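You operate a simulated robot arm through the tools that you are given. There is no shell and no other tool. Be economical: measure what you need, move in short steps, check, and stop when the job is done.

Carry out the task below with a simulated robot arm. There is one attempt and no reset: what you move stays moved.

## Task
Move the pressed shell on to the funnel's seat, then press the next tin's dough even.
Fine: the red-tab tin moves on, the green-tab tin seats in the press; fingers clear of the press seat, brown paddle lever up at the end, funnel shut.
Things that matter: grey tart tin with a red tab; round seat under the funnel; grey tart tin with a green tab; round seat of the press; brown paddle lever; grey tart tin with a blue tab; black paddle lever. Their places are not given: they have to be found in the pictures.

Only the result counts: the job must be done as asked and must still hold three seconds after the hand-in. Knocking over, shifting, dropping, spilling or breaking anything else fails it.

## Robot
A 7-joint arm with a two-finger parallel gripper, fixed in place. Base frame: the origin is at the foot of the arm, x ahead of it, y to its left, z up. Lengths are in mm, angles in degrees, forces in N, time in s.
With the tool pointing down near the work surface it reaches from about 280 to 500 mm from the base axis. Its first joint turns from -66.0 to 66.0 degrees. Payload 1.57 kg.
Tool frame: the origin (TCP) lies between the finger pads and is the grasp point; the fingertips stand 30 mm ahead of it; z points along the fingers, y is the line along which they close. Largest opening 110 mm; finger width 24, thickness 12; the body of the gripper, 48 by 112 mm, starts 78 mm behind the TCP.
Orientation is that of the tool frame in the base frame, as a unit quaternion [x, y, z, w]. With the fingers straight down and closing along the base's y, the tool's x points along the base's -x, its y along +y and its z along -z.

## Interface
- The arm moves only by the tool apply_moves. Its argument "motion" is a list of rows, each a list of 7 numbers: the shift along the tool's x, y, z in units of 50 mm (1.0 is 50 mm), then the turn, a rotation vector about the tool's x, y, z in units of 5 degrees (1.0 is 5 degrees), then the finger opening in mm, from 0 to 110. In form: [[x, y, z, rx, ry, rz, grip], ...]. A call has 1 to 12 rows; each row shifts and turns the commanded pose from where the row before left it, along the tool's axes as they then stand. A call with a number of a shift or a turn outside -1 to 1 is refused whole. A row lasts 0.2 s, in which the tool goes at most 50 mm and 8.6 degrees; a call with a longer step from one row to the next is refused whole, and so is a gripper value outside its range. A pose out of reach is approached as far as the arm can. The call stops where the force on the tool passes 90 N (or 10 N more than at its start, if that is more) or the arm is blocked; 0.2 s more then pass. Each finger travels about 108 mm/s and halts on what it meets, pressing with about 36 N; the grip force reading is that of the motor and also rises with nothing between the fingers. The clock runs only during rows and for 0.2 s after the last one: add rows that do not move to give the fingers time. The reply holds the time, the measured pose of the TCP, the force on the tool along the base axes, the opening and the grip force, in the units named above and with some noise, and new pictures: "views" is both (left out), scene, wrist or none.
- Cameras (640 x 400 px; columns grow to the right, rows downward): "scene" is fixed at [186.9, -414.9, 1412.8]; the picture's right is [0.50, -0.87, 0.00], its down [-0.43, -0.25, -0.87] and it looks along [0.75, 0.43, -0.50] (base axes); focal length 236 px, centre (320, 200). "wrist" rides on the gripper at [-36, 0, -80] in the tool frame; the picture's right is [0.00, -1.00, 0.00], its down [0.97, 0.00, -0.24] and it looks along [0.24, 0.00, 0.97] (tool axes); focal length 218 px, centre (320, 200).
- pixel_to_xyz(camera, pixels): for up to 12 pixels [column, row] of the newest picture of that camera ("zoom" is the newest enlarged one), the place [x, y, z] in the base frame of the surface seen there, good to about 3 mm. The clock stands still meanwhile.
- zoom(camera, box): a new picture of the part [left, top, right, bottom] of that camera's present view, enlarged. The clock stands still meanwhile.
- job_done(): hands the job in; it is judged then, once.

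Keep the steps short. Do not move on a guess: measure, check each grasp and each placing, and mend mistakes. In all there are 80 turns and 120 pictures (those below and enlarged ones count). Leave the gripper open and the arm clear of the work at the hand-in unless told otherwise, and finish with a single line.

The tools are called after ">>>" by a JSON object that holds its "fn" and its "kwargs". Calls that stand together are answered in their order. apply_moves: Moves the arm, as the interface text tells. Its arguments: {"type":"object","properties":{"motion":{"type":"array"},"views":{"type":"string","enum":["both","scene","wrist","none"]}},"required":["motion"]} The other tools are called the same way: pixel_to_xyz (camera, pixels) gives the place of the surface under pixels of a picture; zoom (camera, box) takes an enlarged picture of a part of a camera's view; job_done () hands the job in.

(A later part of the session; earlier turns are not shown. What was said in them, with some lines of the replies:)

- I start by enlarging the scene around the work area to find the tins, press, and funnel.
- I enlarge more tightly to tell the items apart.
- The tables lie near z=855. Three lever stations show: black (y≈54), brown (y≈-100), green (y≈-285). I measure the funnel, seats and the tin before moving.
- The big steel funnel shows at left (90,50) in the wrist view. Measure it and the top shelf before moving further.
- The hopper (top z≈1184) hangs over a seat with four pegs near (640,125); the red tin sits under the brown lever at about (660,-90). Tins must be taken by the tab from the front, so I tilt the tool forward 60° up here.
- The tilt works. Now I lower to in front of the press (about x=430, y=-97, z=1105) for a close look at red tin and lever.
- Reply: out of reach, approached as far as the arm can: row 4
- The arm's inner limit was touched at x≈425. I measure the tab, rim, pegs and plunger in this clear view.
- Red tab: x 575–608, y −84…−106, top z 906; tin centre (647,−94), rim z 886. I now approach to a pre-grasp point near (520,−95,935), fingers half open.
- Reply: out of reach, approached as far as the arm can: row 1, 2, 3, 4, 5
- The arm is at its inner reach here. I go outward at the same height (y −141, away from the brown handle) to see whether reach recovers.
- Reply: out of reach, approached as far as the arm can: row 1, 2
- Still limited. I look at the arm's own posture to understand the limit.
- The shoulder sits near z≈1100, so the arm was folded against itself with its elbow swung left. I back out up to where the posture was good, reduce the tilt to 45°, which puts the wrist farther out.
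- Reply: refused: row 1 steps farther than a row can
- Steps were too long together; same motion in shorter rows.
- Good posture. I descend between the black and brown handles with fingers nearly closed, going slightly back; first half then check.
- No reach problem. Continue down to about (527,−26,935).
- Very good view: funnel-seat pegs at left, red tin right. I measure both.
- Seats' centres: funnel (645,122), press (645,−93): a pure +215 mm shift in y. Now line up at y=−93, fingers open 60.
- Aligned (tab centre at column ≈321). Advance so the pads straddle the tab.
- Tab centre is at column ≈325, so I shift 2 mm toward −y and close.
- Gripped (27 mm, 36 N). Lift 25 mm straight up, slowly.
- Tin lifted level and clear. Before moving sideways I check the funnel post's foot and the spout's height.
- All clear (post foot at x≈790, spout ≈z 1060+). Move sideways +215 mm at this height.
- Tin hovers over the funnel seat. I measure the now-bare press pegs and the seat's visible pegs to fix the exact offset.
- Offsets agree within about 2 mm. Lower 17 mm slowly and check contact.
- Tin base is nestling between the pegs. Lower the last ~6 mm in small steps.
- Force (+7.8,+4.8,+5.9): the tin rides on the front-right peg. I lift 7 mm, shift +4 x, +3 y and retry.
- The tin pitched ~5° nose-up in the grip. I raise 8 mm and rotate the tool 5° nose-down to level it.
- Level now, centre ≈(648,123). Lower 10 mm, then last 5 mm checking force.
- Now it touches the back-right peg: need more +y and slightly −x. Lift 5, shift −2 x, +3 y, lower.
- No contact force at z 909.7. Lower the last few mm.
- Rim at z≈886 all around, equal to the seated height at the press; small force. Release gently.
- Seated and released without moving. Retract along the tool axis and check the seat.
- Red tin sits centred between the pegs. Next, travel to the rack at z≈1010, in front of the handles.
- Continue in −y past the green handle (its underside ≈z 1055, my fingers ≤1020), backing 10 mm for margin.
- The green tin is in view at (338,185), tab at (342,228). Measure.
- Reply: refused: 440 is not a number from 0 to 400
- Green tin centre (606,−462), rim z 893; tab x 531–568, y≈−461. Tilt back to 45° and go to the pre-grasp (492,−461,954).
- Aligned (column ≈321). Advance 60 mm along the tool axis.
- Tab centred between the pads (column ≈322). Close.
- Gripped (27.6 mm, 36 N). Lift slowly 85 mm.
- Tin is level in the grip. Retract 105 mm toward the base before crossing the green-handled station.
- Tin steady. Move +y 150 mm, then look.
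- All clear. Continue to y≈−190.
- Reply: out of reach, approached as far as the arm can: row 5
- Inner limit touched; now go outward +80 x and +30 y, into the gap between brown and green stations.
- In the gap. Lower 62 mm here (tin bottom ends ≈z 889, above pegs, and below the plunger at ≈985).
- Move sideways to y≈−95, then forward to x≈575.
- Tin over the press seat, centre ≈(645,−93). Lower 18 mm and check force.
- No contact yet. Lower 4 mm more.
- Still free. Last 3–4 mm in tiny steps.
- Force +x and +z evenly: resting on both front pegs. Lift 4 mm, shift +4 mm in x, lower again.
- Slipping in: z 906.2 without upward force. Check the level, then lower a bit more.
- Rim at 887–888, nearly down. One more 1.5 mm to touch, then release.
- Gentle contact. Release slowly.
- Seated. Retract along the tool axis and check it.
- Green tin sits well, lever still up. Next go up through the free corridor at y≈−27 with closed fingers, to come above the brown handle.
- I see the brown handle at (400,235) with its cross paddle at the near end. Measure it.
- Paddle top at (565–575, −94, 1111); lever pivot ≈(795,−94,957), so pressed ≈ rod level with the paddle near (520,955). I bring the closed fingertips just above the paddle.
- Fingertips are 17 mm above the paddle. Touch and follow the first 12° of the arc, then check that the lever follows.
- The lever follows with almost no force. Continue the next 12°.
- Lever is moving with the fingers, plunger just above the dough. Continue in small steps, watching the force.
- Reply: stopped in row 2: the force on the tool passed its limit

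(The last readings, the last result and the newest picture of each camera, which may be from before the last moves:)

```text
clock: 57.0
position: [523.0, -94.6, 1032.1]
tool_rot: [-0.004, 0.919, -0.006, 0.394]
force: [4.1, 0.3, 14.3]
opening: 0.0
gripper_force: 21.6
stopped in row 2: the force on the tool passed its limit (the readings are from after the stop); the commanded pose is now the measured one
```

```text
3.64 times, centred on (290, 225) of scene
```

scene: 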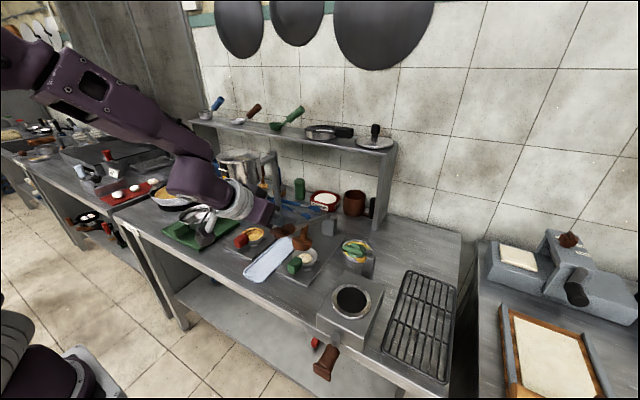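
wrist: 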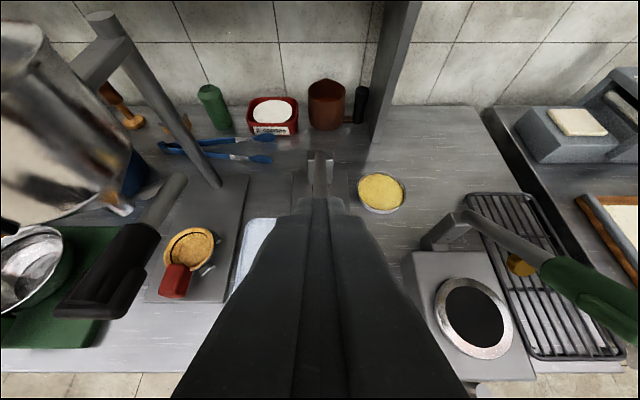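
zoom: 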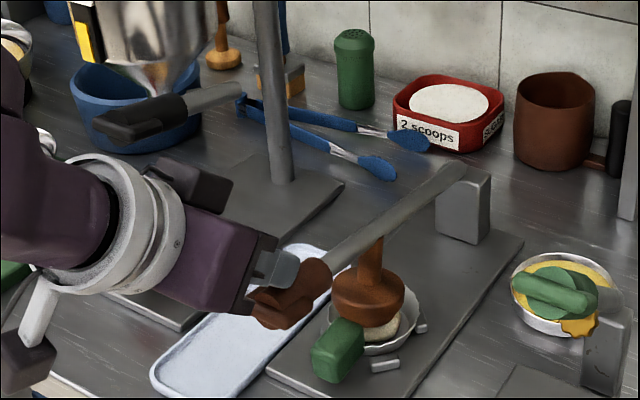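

The force limit was passed at z≈1032. Look closely at the plunger and the fingertip contact.

>>> {"fn": "zoom", "kwargs": {"camera": "scene", "box": [265, 225, 325, 280]}}

>>> {"fn": "apply_moves", "kwargs": {"motion": [[0, 0, 0, 0, 0, 0, 0]], "views": "wrist"}}

>>> {"fn": "pixel_to_xyz", "kwargs": {"camera": "scene", "pixels": [[285, 250], [281, 256], [300, 234], [315, 224], [308, 247], [301, 252], [296, 258], [313, 252]]}}

```text
7.27 times, centred on (295, 252) of scene
```

zoom: 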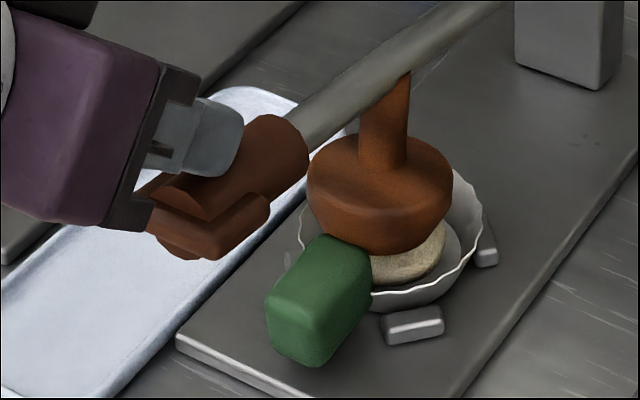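

```text
clock: 57.4
position: [522.4, -94.7, 1031.6]
tool_rot: [-0.005, 0.919, -0.006, 0.394]
force: [11.1, -0.5, 19.6]
opening: 0.1
gripper_force: 21.6
```

wrist: 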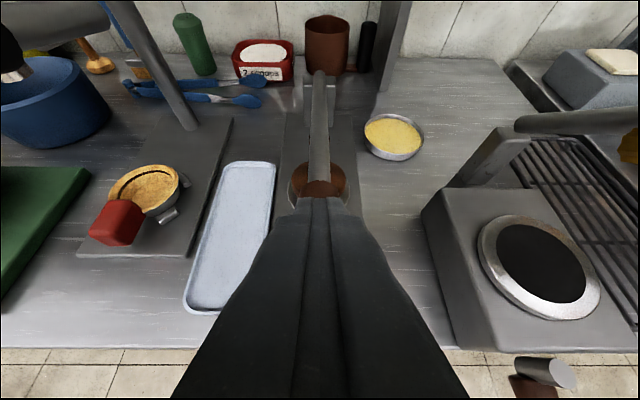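

```text
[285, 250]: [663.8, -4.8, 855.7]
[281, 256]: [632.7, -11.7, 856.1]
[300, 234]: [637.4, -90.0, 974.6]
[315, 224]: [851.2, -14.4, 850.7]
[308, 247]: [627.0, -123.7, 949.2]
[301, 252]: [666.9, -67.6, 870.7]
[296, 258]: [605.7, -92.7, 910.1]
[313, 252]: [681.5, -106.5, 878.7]
```

Possible contact is either dough or the tab; I zoom tightly to tell.

>>> {"fn": "zoom", "kwargs": {"camera": "scene", "box": [287, 242, 319, 270]}}

>>> {"fn": "pixel_to_xyz", "kwargs": {"camera": "zoom", "pixels": [[180, 150], [300, 210], [420, 150], [260, 150], [340, 250], [215, 190], [150, 130], [430, 230], [500, 150], [160, 190], [200, 230], [240, 90]]}}

```text
14.29 times, centred on (303, 256) of scene
```

zoom: 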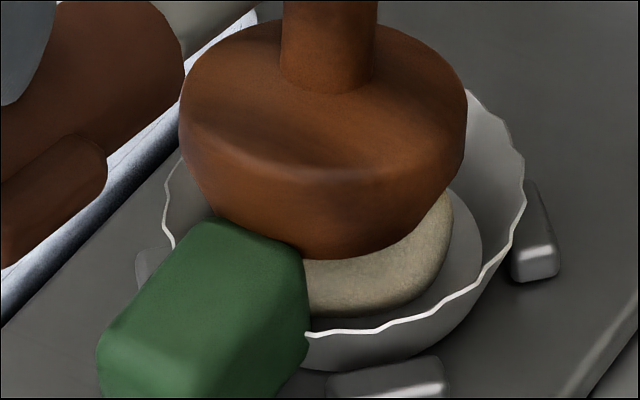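

```text
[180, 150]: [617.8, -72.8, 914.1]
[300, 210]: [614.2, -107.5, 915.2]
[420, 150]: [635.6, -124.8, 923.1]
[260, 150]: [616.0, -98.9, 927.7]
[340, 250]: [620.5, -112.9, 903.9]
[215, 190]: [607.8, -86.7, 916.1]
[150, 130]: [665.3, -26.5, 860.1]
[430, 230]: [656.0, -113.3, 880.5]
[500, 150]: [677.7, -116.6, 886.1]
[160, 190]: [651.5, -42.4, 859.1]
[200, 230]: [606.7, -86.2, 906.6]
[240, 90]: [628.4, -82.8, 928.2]
```

The tin is still level although ~20 N is being held, so the plunger rests on dough, not on the tab. Press on slowly in 2 mm steps.

>>> {"fn": "apply_moves", "kwargs": {"motion": [[0.03, 0, 0.025, 0, 0, 0, 0], [0.03, 0, 0.025, 0, 0, 0, 0], [0.03, 0, 0.025, 0, 0, 0, 0], [0, 0, 0, 0, 0, 0, 0], [0, 0, 0, 0, 0, 0, 0]], "views": "none"}}

>>> {"fn": "zoom", "kwargs": {"camera": "scene", "box": [270, 228, 326, 276]}}

```text
clock: 58.1
position: [524.7, -95.4, 1030.7]
tool_rot: [-0.007, 0.917, -0.009, 0.4]
force: [-1.0, 0.4, 18.0]
opening: 0.0
gripper_force: 21.1
stopped in row 3: the force on the tool passed its limit (the readings are from after the stop); the commanded pose is now the measured one
```

```text
8.33 times, centred on (298, 252) of scene
```

zoom: 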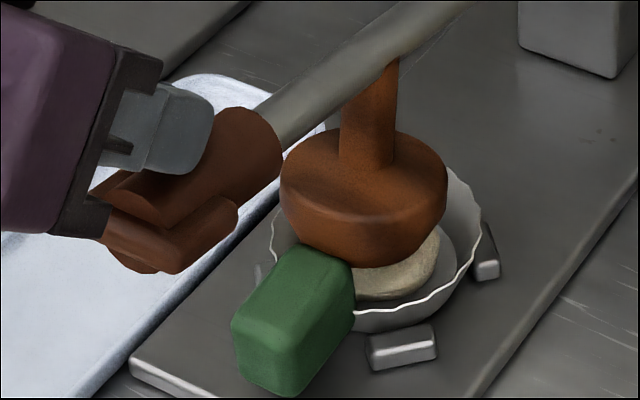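

The resistance is stiff. I apply about 4 mm of push (~65 N) and hold to see whether the dough creeps.

>>> {"fn": "apply_moves", "kwargs": {"motion": [[0.02, 0, 0.02, 0, 0, 0, 0], [0.02, 0, 0.02, 0, 0, 0, 0], [0, 0, 0, 0, 0, 0, 0], [0, 0, 0, 0, 0, 0, 0], [0, 0, 0, 0, 0, 0, 0], [0, 0, 0, 0, 0, 0, 0], [0, 0, 0, 0, 0, 0, 0], [0, 0, 0, 0, 0, 0, 0]], "views": "none"}}

>>> {"fn": "zoom", "kwargs": {"camera": "scene", "box": [270, 228, 326, 276]}}

```text
clock: 59.9
position: [524.6, -95.5, 1027.4]
tool_rot: [-0.006, 0.918, -0.008, 0.397]
force: [-0.7, 0.0, 0.0]
opening: 0.0
gripper_force: 21.6
```

```text
8.33 times, centred on (298, 252) of scene
```

zoom: 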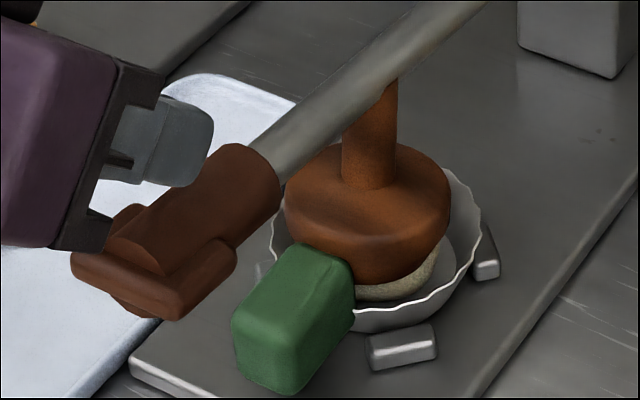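

It yields with time: the lever sank away from the fingers. Follow down 14 mm gently and hold.

>>> {"fn": "apply_moves", "kwargs": {"motion": [[0.04, 0, 0.04, 0, 0, 0, 0], [0.04, 0, 0.04, 0, 0, 0, 0], [0.04, 0, 0.04, 0, 0, 0, 0], [0.04, 0, 0.04, 0, 0, 0, 0], [0.04, 0, 0.04, 0, 0, 0, 0], [0, 0, 0, 0, 0, 0, 0], [0, 0, 0, 0, 0, 0, 0], [0, 0, 0, 0, 0, 0, 0]], "views": "none"}}

>>> {"fn": "zoom", "kwargs": {"camera": "scene", "box": [270, 228, 326, 276]}}

```text
clock: 61.7
position: [524.2, -95.1, 1012.6]
tool_rot: [-0.006, 0.917, -0.007, 0.398]
force: [0.3, 0.7, -0.2]
opening: 0.0
gripper_force: 21.0
```

```text
8.33 times, centred on (298, 252) of scene
```

zoom: 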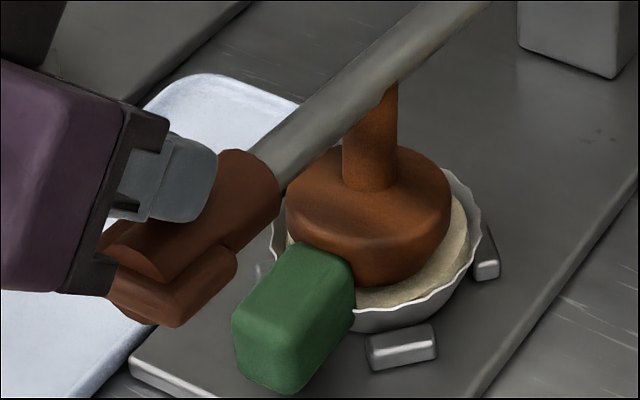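

Dough is spreading. Follow down further and press with small steps.

>>> {"fn": "apply_moves", "kwargs": {"motion": [[0.03, 0, 0.03, 0, 0, 0, 0], [0.03, 0, 0.03, 0, 0, 0, 0], [0.03, 0, 0.03, 0, 0, 0, 0], [0.03, 0, 0.03, 0, 0, 0, 0], [0, 0, 0, 0, 0, 0, 0], [0, 0, 0, 0, 0, 0, 0], [0, 0, 0, 0, 0, 0, 0], [0, 0, 0, 0, 0, 0, 0]], "views": "none"}}

>>> {"fn": "zoom", "kwargs": {"camera": "scene", "box": [270, 228, 326, 276]}}

```text
clock: 63.5
position: [524.5, -94.8, 1004.5]
tool_rot: [-0.006, 0.918, -0.009, 0.397]
force: [0.5, -0.1, 0.4]
opening: 0.0
gripper_force: 21.2
```

```text
8.33 times, centred on (298, 252) of scene
```

zoom: 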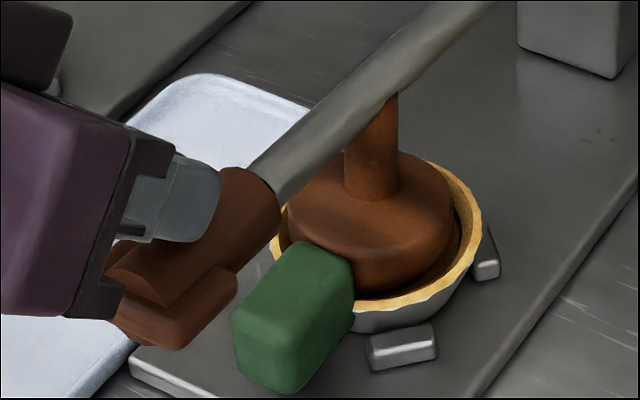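

The dough has turned into an even shell like the red one. One more gentle push to make sure it's at full stroke.

>>> {"fn": "apply_moves", "kwargs": {"motion": [[0.03, 0, 0.03, 0, 0, 0, 0], [0.03, 0, 0.03, 0, 0, 0, 0], [0.03, 0, 0.03, 0, 0, 0, 0], [0, 0, 0, 0, 0, 0, 0], [0, 0, 0, 0, 0, 0, 0], [0, 0, 0, 0, 0, 0, 0]], "views": "none"}}

>>> {"fn": "zoom", "kwargs": {"camera": "scene", "box": [270, 228, 326, 276]}}

```text
clock: 64.9
position: [525.1, -95.1, 997.5]
tool_rot: [-0.006, 0.918, -0.008, 0.397]
force: [0.0, 0.0, -0.1]
opening: 0.0
gripper_force: 21.8
```

```text
8.33 times, centred on (298, 252) of scene
```

zoom: 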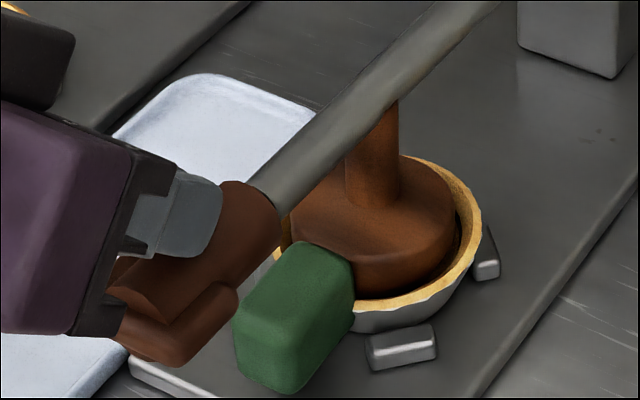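

Still moving freely; continue until there is resistance.

>>> {"fn": "apply_moves", "kwargs": {"motion": [[0.03, 0, 0.03, 0, 0, 0, 0], [0.03, 0, 0.03, 0, 0, 0, 0], [0.03, 0, 0.03, 0, 0, 0, 0], [0, 0, 0, 0, 0, 0, 0], [0, 0, 0, 0, 0, 0, 0], [0, 0, 0, 0, 0, 0, 0]], "views": "none"}}

>>> {"fn": "zoom", "kwargs": {"camera": "scene", "box": [270, 228, 326, 276]}}

```text
clock: 66.3
position: [525.1, -94.2, 992.1]
tool_rot: [-0.005, 0.918, -0.009, 0.398]
force: [0.5, -0.2, 2.6]
opening: 0.0
gripper_force: 21.0
```

```text
8.33 times, centred on (298, 252) of scene
```

zoom: 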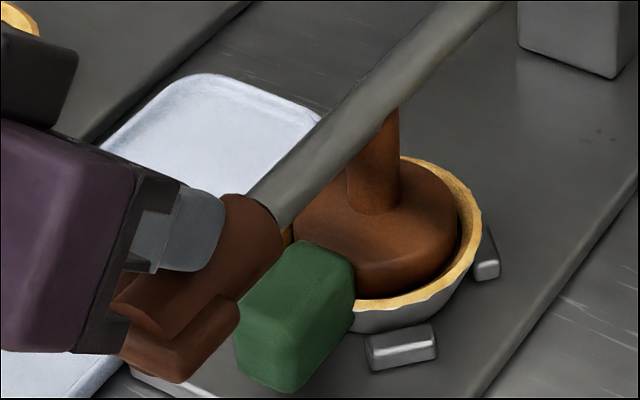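

Slight force now. One last 3 mm push with hold.

>>> {"fn": "apply_moves", "kwargs": {"motion": [[0.03, 0, 0.03, 0, 0, 0, 0], [0.03, 0, 0.03, 0, 0, 0, 0], [0, 0, 0, 0, 0, 0, 0], [0, 0, 0, 0, 0, 0, 0], [0, 0, 0, 0, 0, 0, 0]], "views": "none"}}

>>> {"fn": "zoom", "kwargs": {"camera": "scene", "box": [270, 228, 326, 276]}}

```text
clock: 67.5
position: [526.4, -96.0, 989.0]
tool_rot: [-0.005, 0.917, -0.009, 0.398]
force: [-4.1, 0.6, 22.0]
opening: 0.0
gripper_force: 21.0
```

```text
8.33 times, centred on (298, 252) of scene
```

zoom: 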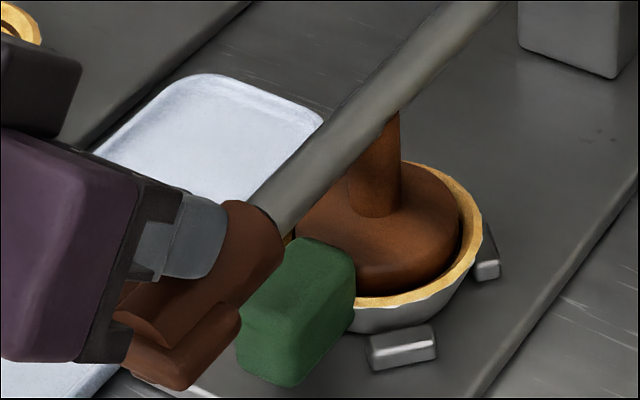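

22 N held: bottom reached. Now back off upward 40 mm along the arc and see whether the lever comes up by itself.

>>> {"fn": "apply_moves", "kwargs": {"motion": [[-0.06, 0, -0.06, 0, 0, 0, 0], [-0.12, 0, -0.12, 0, 0, 0, 0], [-0.2, 0, -0.2, 0, 0, 0, 0], [-0.2, 0, -0.2, 0, 0, 0, 0], [0, 0, 0, 0, 0, 0, 0], [0, 0, 0, 0, 0, 0, 0]], "views": "none"}}

>>> {"fn": "zoom", "kwargs": {"camera": "scene", "box": [250, 205, 340, 285]}}

```text
clock: 68.9
position: [524.4, -95.1, 1029.9]
tool_rot: [-0.006, 0.918, -0.009, 0.397]
force: [0.0, -0.5, 0.3]
opening: 0.0
gripper_force: 20.7
```

```text
5.00 times, centred on (295, 245) of scene
```

zoom: 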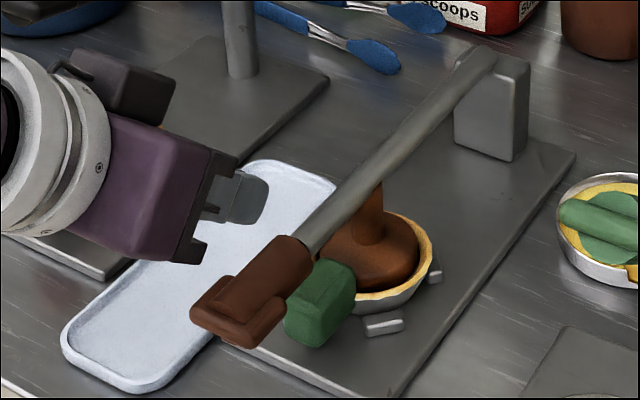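

The lever stays down, so it has to be lifted by hand. Look and measure the handle now.

>>> {"fn": "pixel_to_xyz", "kwargs": {"camera": "zoom", "pixels": [[210, 300], [245, 320], [265, 270], [285, 245], [300, 265], [330, 225], [480, 65], [235, 345], [250, 290], [320, 290], [425, 250], [275, 310]]}}

>>> {"fn": "zoom", "kwargs": {"camera": "scene", "box": [280, 245, 325, 282]}}

>>> {"fn": "apply_moves", "kwargs": {"motion": [[-0.2, 0, -0.6, 0, 0, 0, 30], [-0.2, 0, -0.5, 0, 0, 0, 60], [0, 0, 0, 0, 0, 0, 60]], "views": "wrist"}}

```text
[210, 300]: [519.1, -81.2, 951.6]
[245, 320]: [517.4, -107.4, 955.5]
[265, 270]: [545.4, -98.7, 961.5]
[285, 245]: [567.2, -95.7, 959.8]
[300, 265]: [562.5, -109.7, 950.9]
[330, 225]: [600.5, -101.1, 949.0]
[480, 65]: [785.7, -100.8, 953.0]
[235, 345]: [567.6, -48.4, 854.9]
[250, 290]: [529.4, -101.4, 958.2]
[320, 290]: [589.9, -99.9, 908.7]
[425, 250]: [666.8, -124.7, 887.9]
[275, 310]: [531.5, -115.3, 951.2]
```

```text
10.81 times, centred on (302, 264) of scene
```

zoom: 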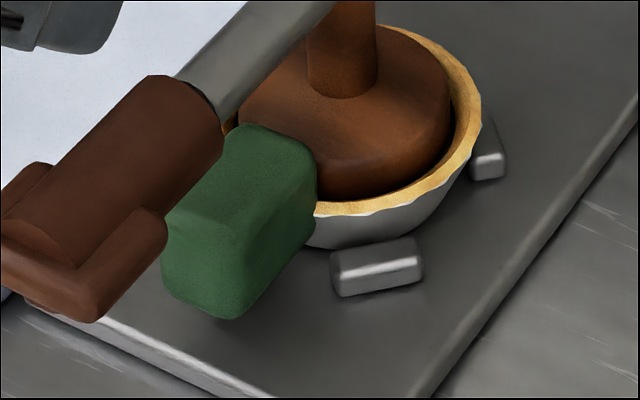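

```text
clock: 69.7
position: [496.4, -95.1, 1080.4]
tool_rot: [-0.005, 0.918, -0.008, 0.397]
force: [-0.1, -0.1, 0.4]
opening: 59.9
gripper_force: 0.0
```

wrist: 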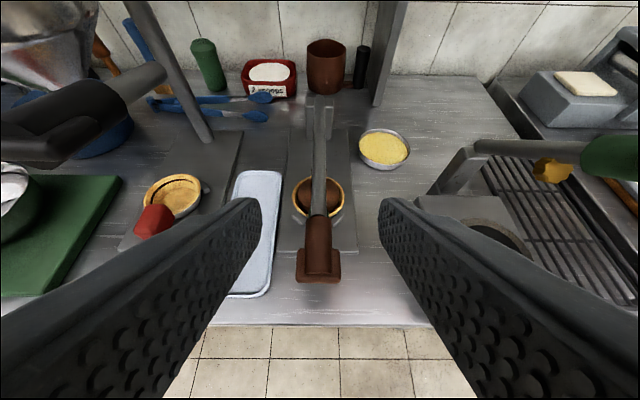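

Rod is level at z≈955; paddle x 512–532, y −75…−117. I'll hook closed fingers under the paddle from the side: go to y≈−27, down to z≈912, then slide under.

>>> {"fn": "apply_moves", "kwargs": {"motion": [[0, 0.7, 0, 0, 0, 0, 20], [0, 0.7, 0, 0, 0, 0, 0], [0.571, 0, 0.619, 0, 0, 0, 0], [0.571, 0, 0.619, 0, 0, 0, 0], [0.571, 0, 0.619, 0, 0, 0, 0], [0.571, 0, 0.619, 0, 0, 0, 0], [0, 0, 0, 0, 0, 0, 0]]}}

```text
clock: 71.3
position: [509.0, -28.8, 911.4]
tool_rot: [-0.006, 0.918, -0.008, 0.397]
force: [0.8, -0.8, -0.7]
opening: 0.0
gripper_force: 21.4
```

scene: 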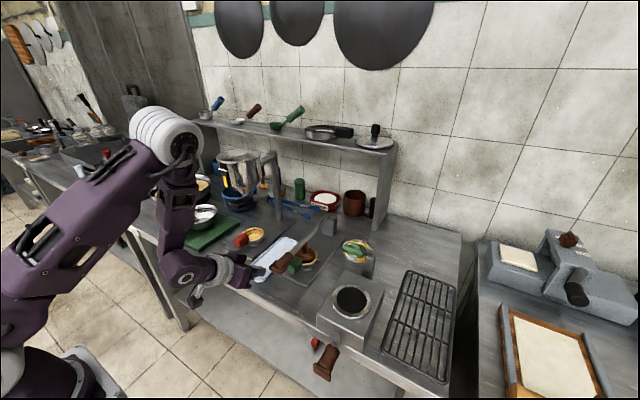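
wrist: 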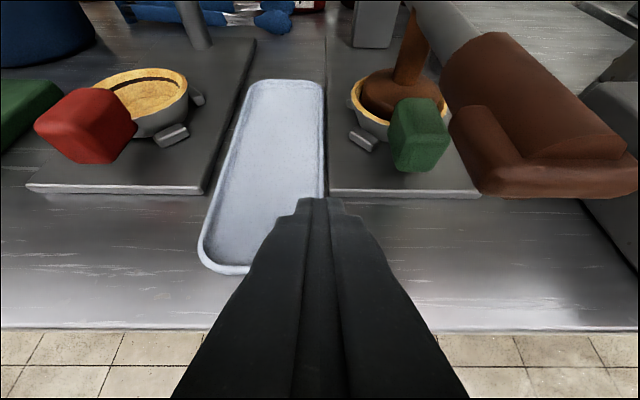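

Measure the paddle's lower edge here.

>>> {"fn": "pixel_to_xyz", "kwargs": {"camera": "wrist", "pixels": [[490, 190], [560, 193], [625, 192], [480, 165], [470, 120], [560, 165], [460, 75], [520, 60], [415, 115], [415, 165]]}}

```text
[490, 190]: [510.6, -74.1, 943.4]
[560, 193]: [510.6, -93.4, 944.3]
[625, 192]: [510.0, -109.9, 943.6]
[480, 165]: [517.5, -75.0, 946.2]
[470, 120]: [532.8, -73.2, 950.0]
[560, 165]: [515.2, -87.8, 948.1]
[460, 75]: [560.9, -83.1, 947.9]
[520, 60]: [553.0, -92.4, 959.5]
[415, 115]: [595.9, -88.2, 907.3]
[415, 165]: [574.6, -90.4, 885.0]
```

Paddle underside ≈z 940 at x 512; my finger's upper face there is at ≈925. Slide under to y≈−95.

>>> {"fn": "apply_moves", "kwargs": {"motion": [[0, -0.4, 0, 0, 0, 0, 0], [0, -0.46, 0, 0, 0, 0, 0], [0, -0.46, 0, 0, 0, 0, 0], [0, 0, 0, 0, 0, 0, 0]], "views": "wrist"}}

>>> {"fn": "zoom", "kwargs": {"camera": "scene", "box": [245, 215, 335, 295]}}

```text
clock: 72.3
position: [509.7, -94.5, 913.4]
tool_rot: [-0.006, 0.917, -0.009, 0.398]
force: [0.0, -0.2, -0.1]
opening: 0.1
gripper_force: 22.0
```

wrist: 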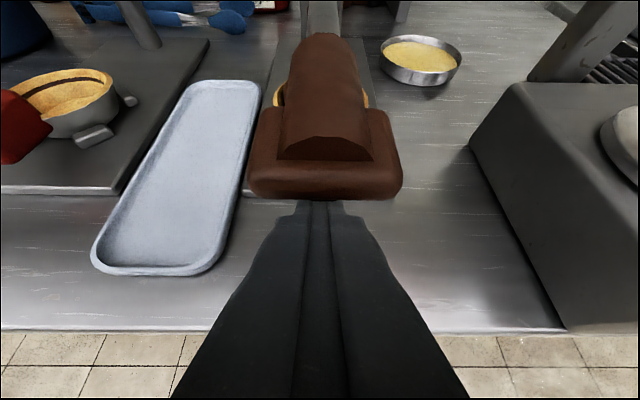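

```text
5.00 times, centred on (290, 255) of scene
```

zoom: 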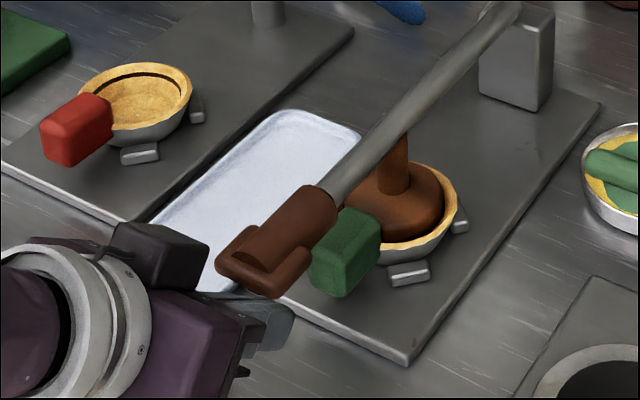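

In place under the paddle. Lift 13 mm to contact and the first ~8° of arc, then check the lever and tin.

>>> {"fn": "apply_moves", "kwargs": {"motion": [[-0.095, 0, -0.089, 0, 0, 0, 0], [-0.095, 0, -0.089, 0, 0, 0, 0], [-0.141, 0, -0.14, 0, 0, 0, 0], [-0.141, 0, -0.14, 0, 0, 0, 0], [-0.15, 0, -0.129, 0, 0, 0, 0], [-0.15, 0, -0.129, 0, 0, 0, 0], [0, 0, 0, 0, 0, 0, 0]], "views": "none"}}

>>> {"fn": "zoom", "kwargs": {"camera": "scene", "box": [245, 215, 335, 295]}}

```text
clock: 73.9
position: [510.9, -92.0, 965.3]
tool_rot: [-0.006, 0.918, -0.008, 0.397]
force: [-1.0, 0.0, -1.3]
opening: 0.0
gripper_force: 21.1
```

```text
5.00 times, centred on (290, 255) of scene
```

zoom: 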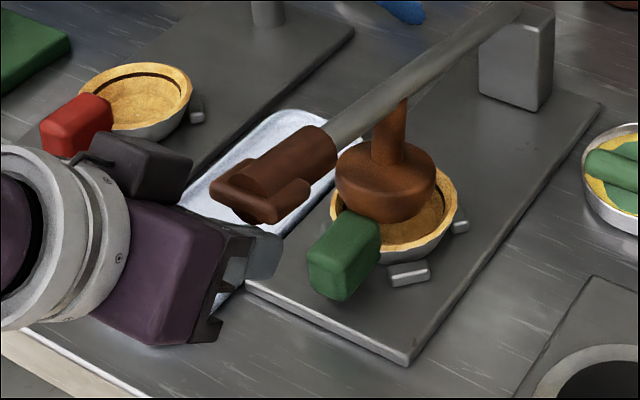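

Lever rises easily, the tin stays with an even shell. Continue the arc.

>>> {"fn": "apply_moves", "kwargs": {"motion": [[-0.158, 0, -0.119, 0, 0, 0, 0], [-0.158, 0, -0.119, 0, 0, 0, 0], [-0.167, 0, -0.107, 0, 0, 0, 0], [-0.167, 0, -0.107, 0, 0, 0, 0], [-0.174, 0, -0.095, 0, 0, 0, 0], [-0.174, 0, -0.095, 0, 0, 0, 0], [-0.18, 0, -0.083, 0, 0, 0, 0], [-0.18, 0, -0.083, 0, 0, 0, 0], [0, 0, 0, 0, 0, 0, 0]], "views": "none"}}

>>> {"fn": "zoom", "kwargs": {"camera": "scene", "box": [245, 195, 335, 275]}}

```text
clock: 75.9
position: [526.2, -90.7, 1043.1]
tool_rot: [-0.006, 0.918, -0.008, 0.397]
force: [-1.9, -0.4, -0.8]
opening: 0.0
gripper_force: 21.4
```

```text
5.00 times, centred on (290, 235) of scene
5 turns are left
```

zoom: 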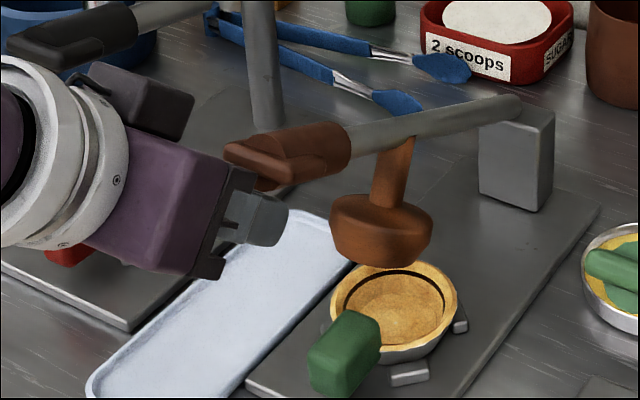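

Shell looks even; continue up to the top position.

>>> {"fn": "apply_moves", "kwargs": {"motion": [[-0.186, 0, -0.07, 0, 0, 0, 0], [-0.186, 0, -0.07, 0, 0, 0, 0], [-0.19, 0, -0.057, 0, 0, 0, 0], [-0.19, 0, -0.057, 0, 0, 0, 0], [-0.194, 0, -0.044, 0, 0, 0, 0], [-0.194, 0, -0.044, 0, 0, 0, 0], [-0.196, 0, -0.033, 0, 0, 0, 0], [-0.196, 0, -0.033, 0, 0, 0, 0], [0, 0, 0, 0, 0, 0, 0]], "views": "wrist"}}

>>> {"fn": "zoom", "kwargs": {"camera": "scene", "box": [230, 170, 350, 280]}}

>>> {"fn": "pixel_to_xyz", "kwargs": {"camera": "scene", "pixels": [[287, 208], [290, 210], [310, 210], [300, 212], [302, 232]]}}

```text
clock: 77.6
position: [546.4, -89.2, 1088.4]
tool_rot: [-0.002, 0.93, -0.006, 0.369]
force: [-8.5, 2.1, -8.4]
opening: 0.0
gripper_force: 21.0
stopped in row 8: the force on the tool passed its limit (the readings are from after the stop); the commanded pose is now the measured one
```

wrist: 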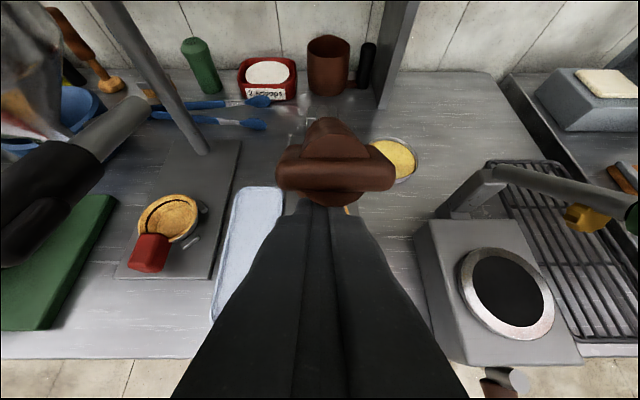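

```text
3.64 times, centred on (290, 225) of scene
```

zoom: 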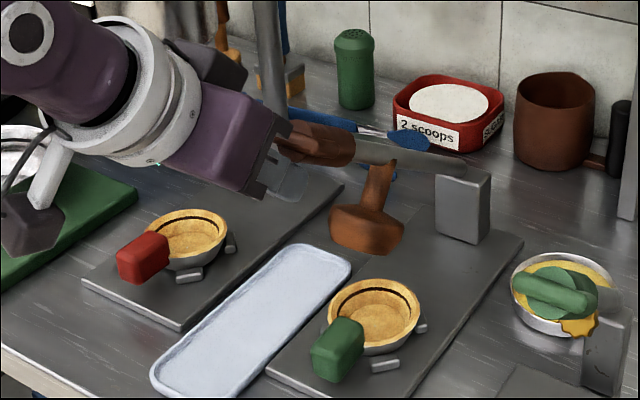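

```text
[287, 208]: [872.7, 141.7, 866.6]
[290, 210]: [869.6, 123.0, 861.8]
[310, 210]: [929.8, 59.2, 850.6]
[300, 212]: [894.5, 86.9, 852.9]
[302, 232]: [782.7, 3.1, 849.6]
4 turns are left
```

Lever is at its top stop again, both shells look even. Withdraw: ease down-back off the paddle, sideways to y≈−25, up, then open.

>>> {"fn": "apply_moves", "kwargs": {"motion": [[0.15, 0, 0, 0, 0, 0, 0], [0.5, 0, 0, 0, 0, 0, 0], [0, 0.65, 0, 0, 0, 0, 0], [0, 0.65, 0, 0, 0, 0, 0], [-0.55, 0, -0.47, 0, 0, 0, 0], [-0.55, 0, -0.47, 0, 0, 0, 0], [-0.55, 0, -0.47, 0, 0, 0, 0], [-0.55, 0, -0.47, 0, 0, 0, 0], [-0.55, 0, -0.47, 0, 0, 0, 20], [0, 0, 0, 0, 0, 0, 45], [0, 0, 0, 0, 0, 0, 60], [0, 0, 0, 0, 0, 0, 60]], "views": "both"}}

>>> {"fn": "zoom", "kwargs": {"camera": "scene", "box": [230, 170, 350, 280]}}

```text
clock: 80.2
position: [541.5, -23.0, 1248.4]
tool_rot: [-0.002, 0.928, -0.006, 0.372]
force: [-0.5, 0.3, 0.4]
opening: 59.7
gripper_force: 0.0
```

scene: 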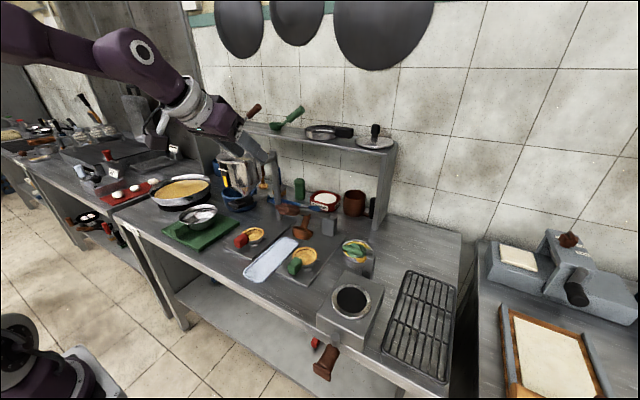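
wrist: 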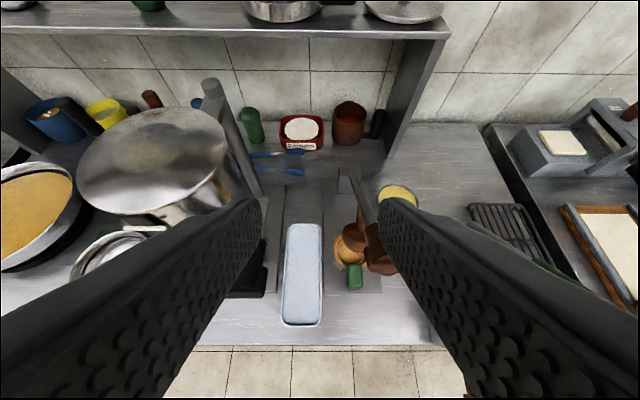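

```text
3.64 times, centred on (290, 225) of scene
3 turns are left
```

zoom: 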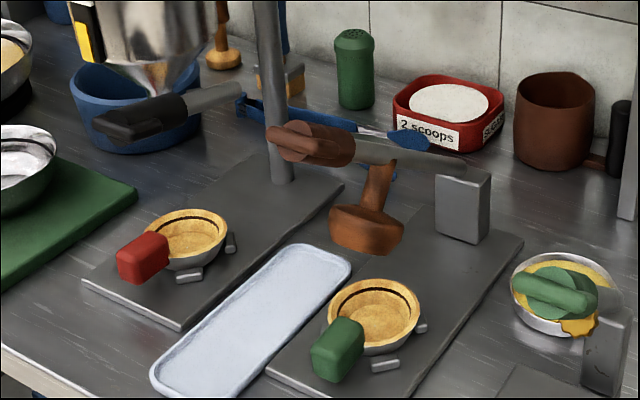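

The brown lever is up and staying up. The red tin is on the funnel seat, the green tin is pressed and seated, and the black funnel lever hasn't moved. The arm is clear with the gripper open, so I'm handing in.

>>> {"fn": "job_done", "kwargs": {}}

```text
The job is handed in.
```

The red-tab tin sits on the funnel's seat, the green-tab tin is seated in the press with its dough pressed even, the brown lever is up, the funnel is shut, and the arm is clear with the gripper open; I never saw the blue-tab tin.
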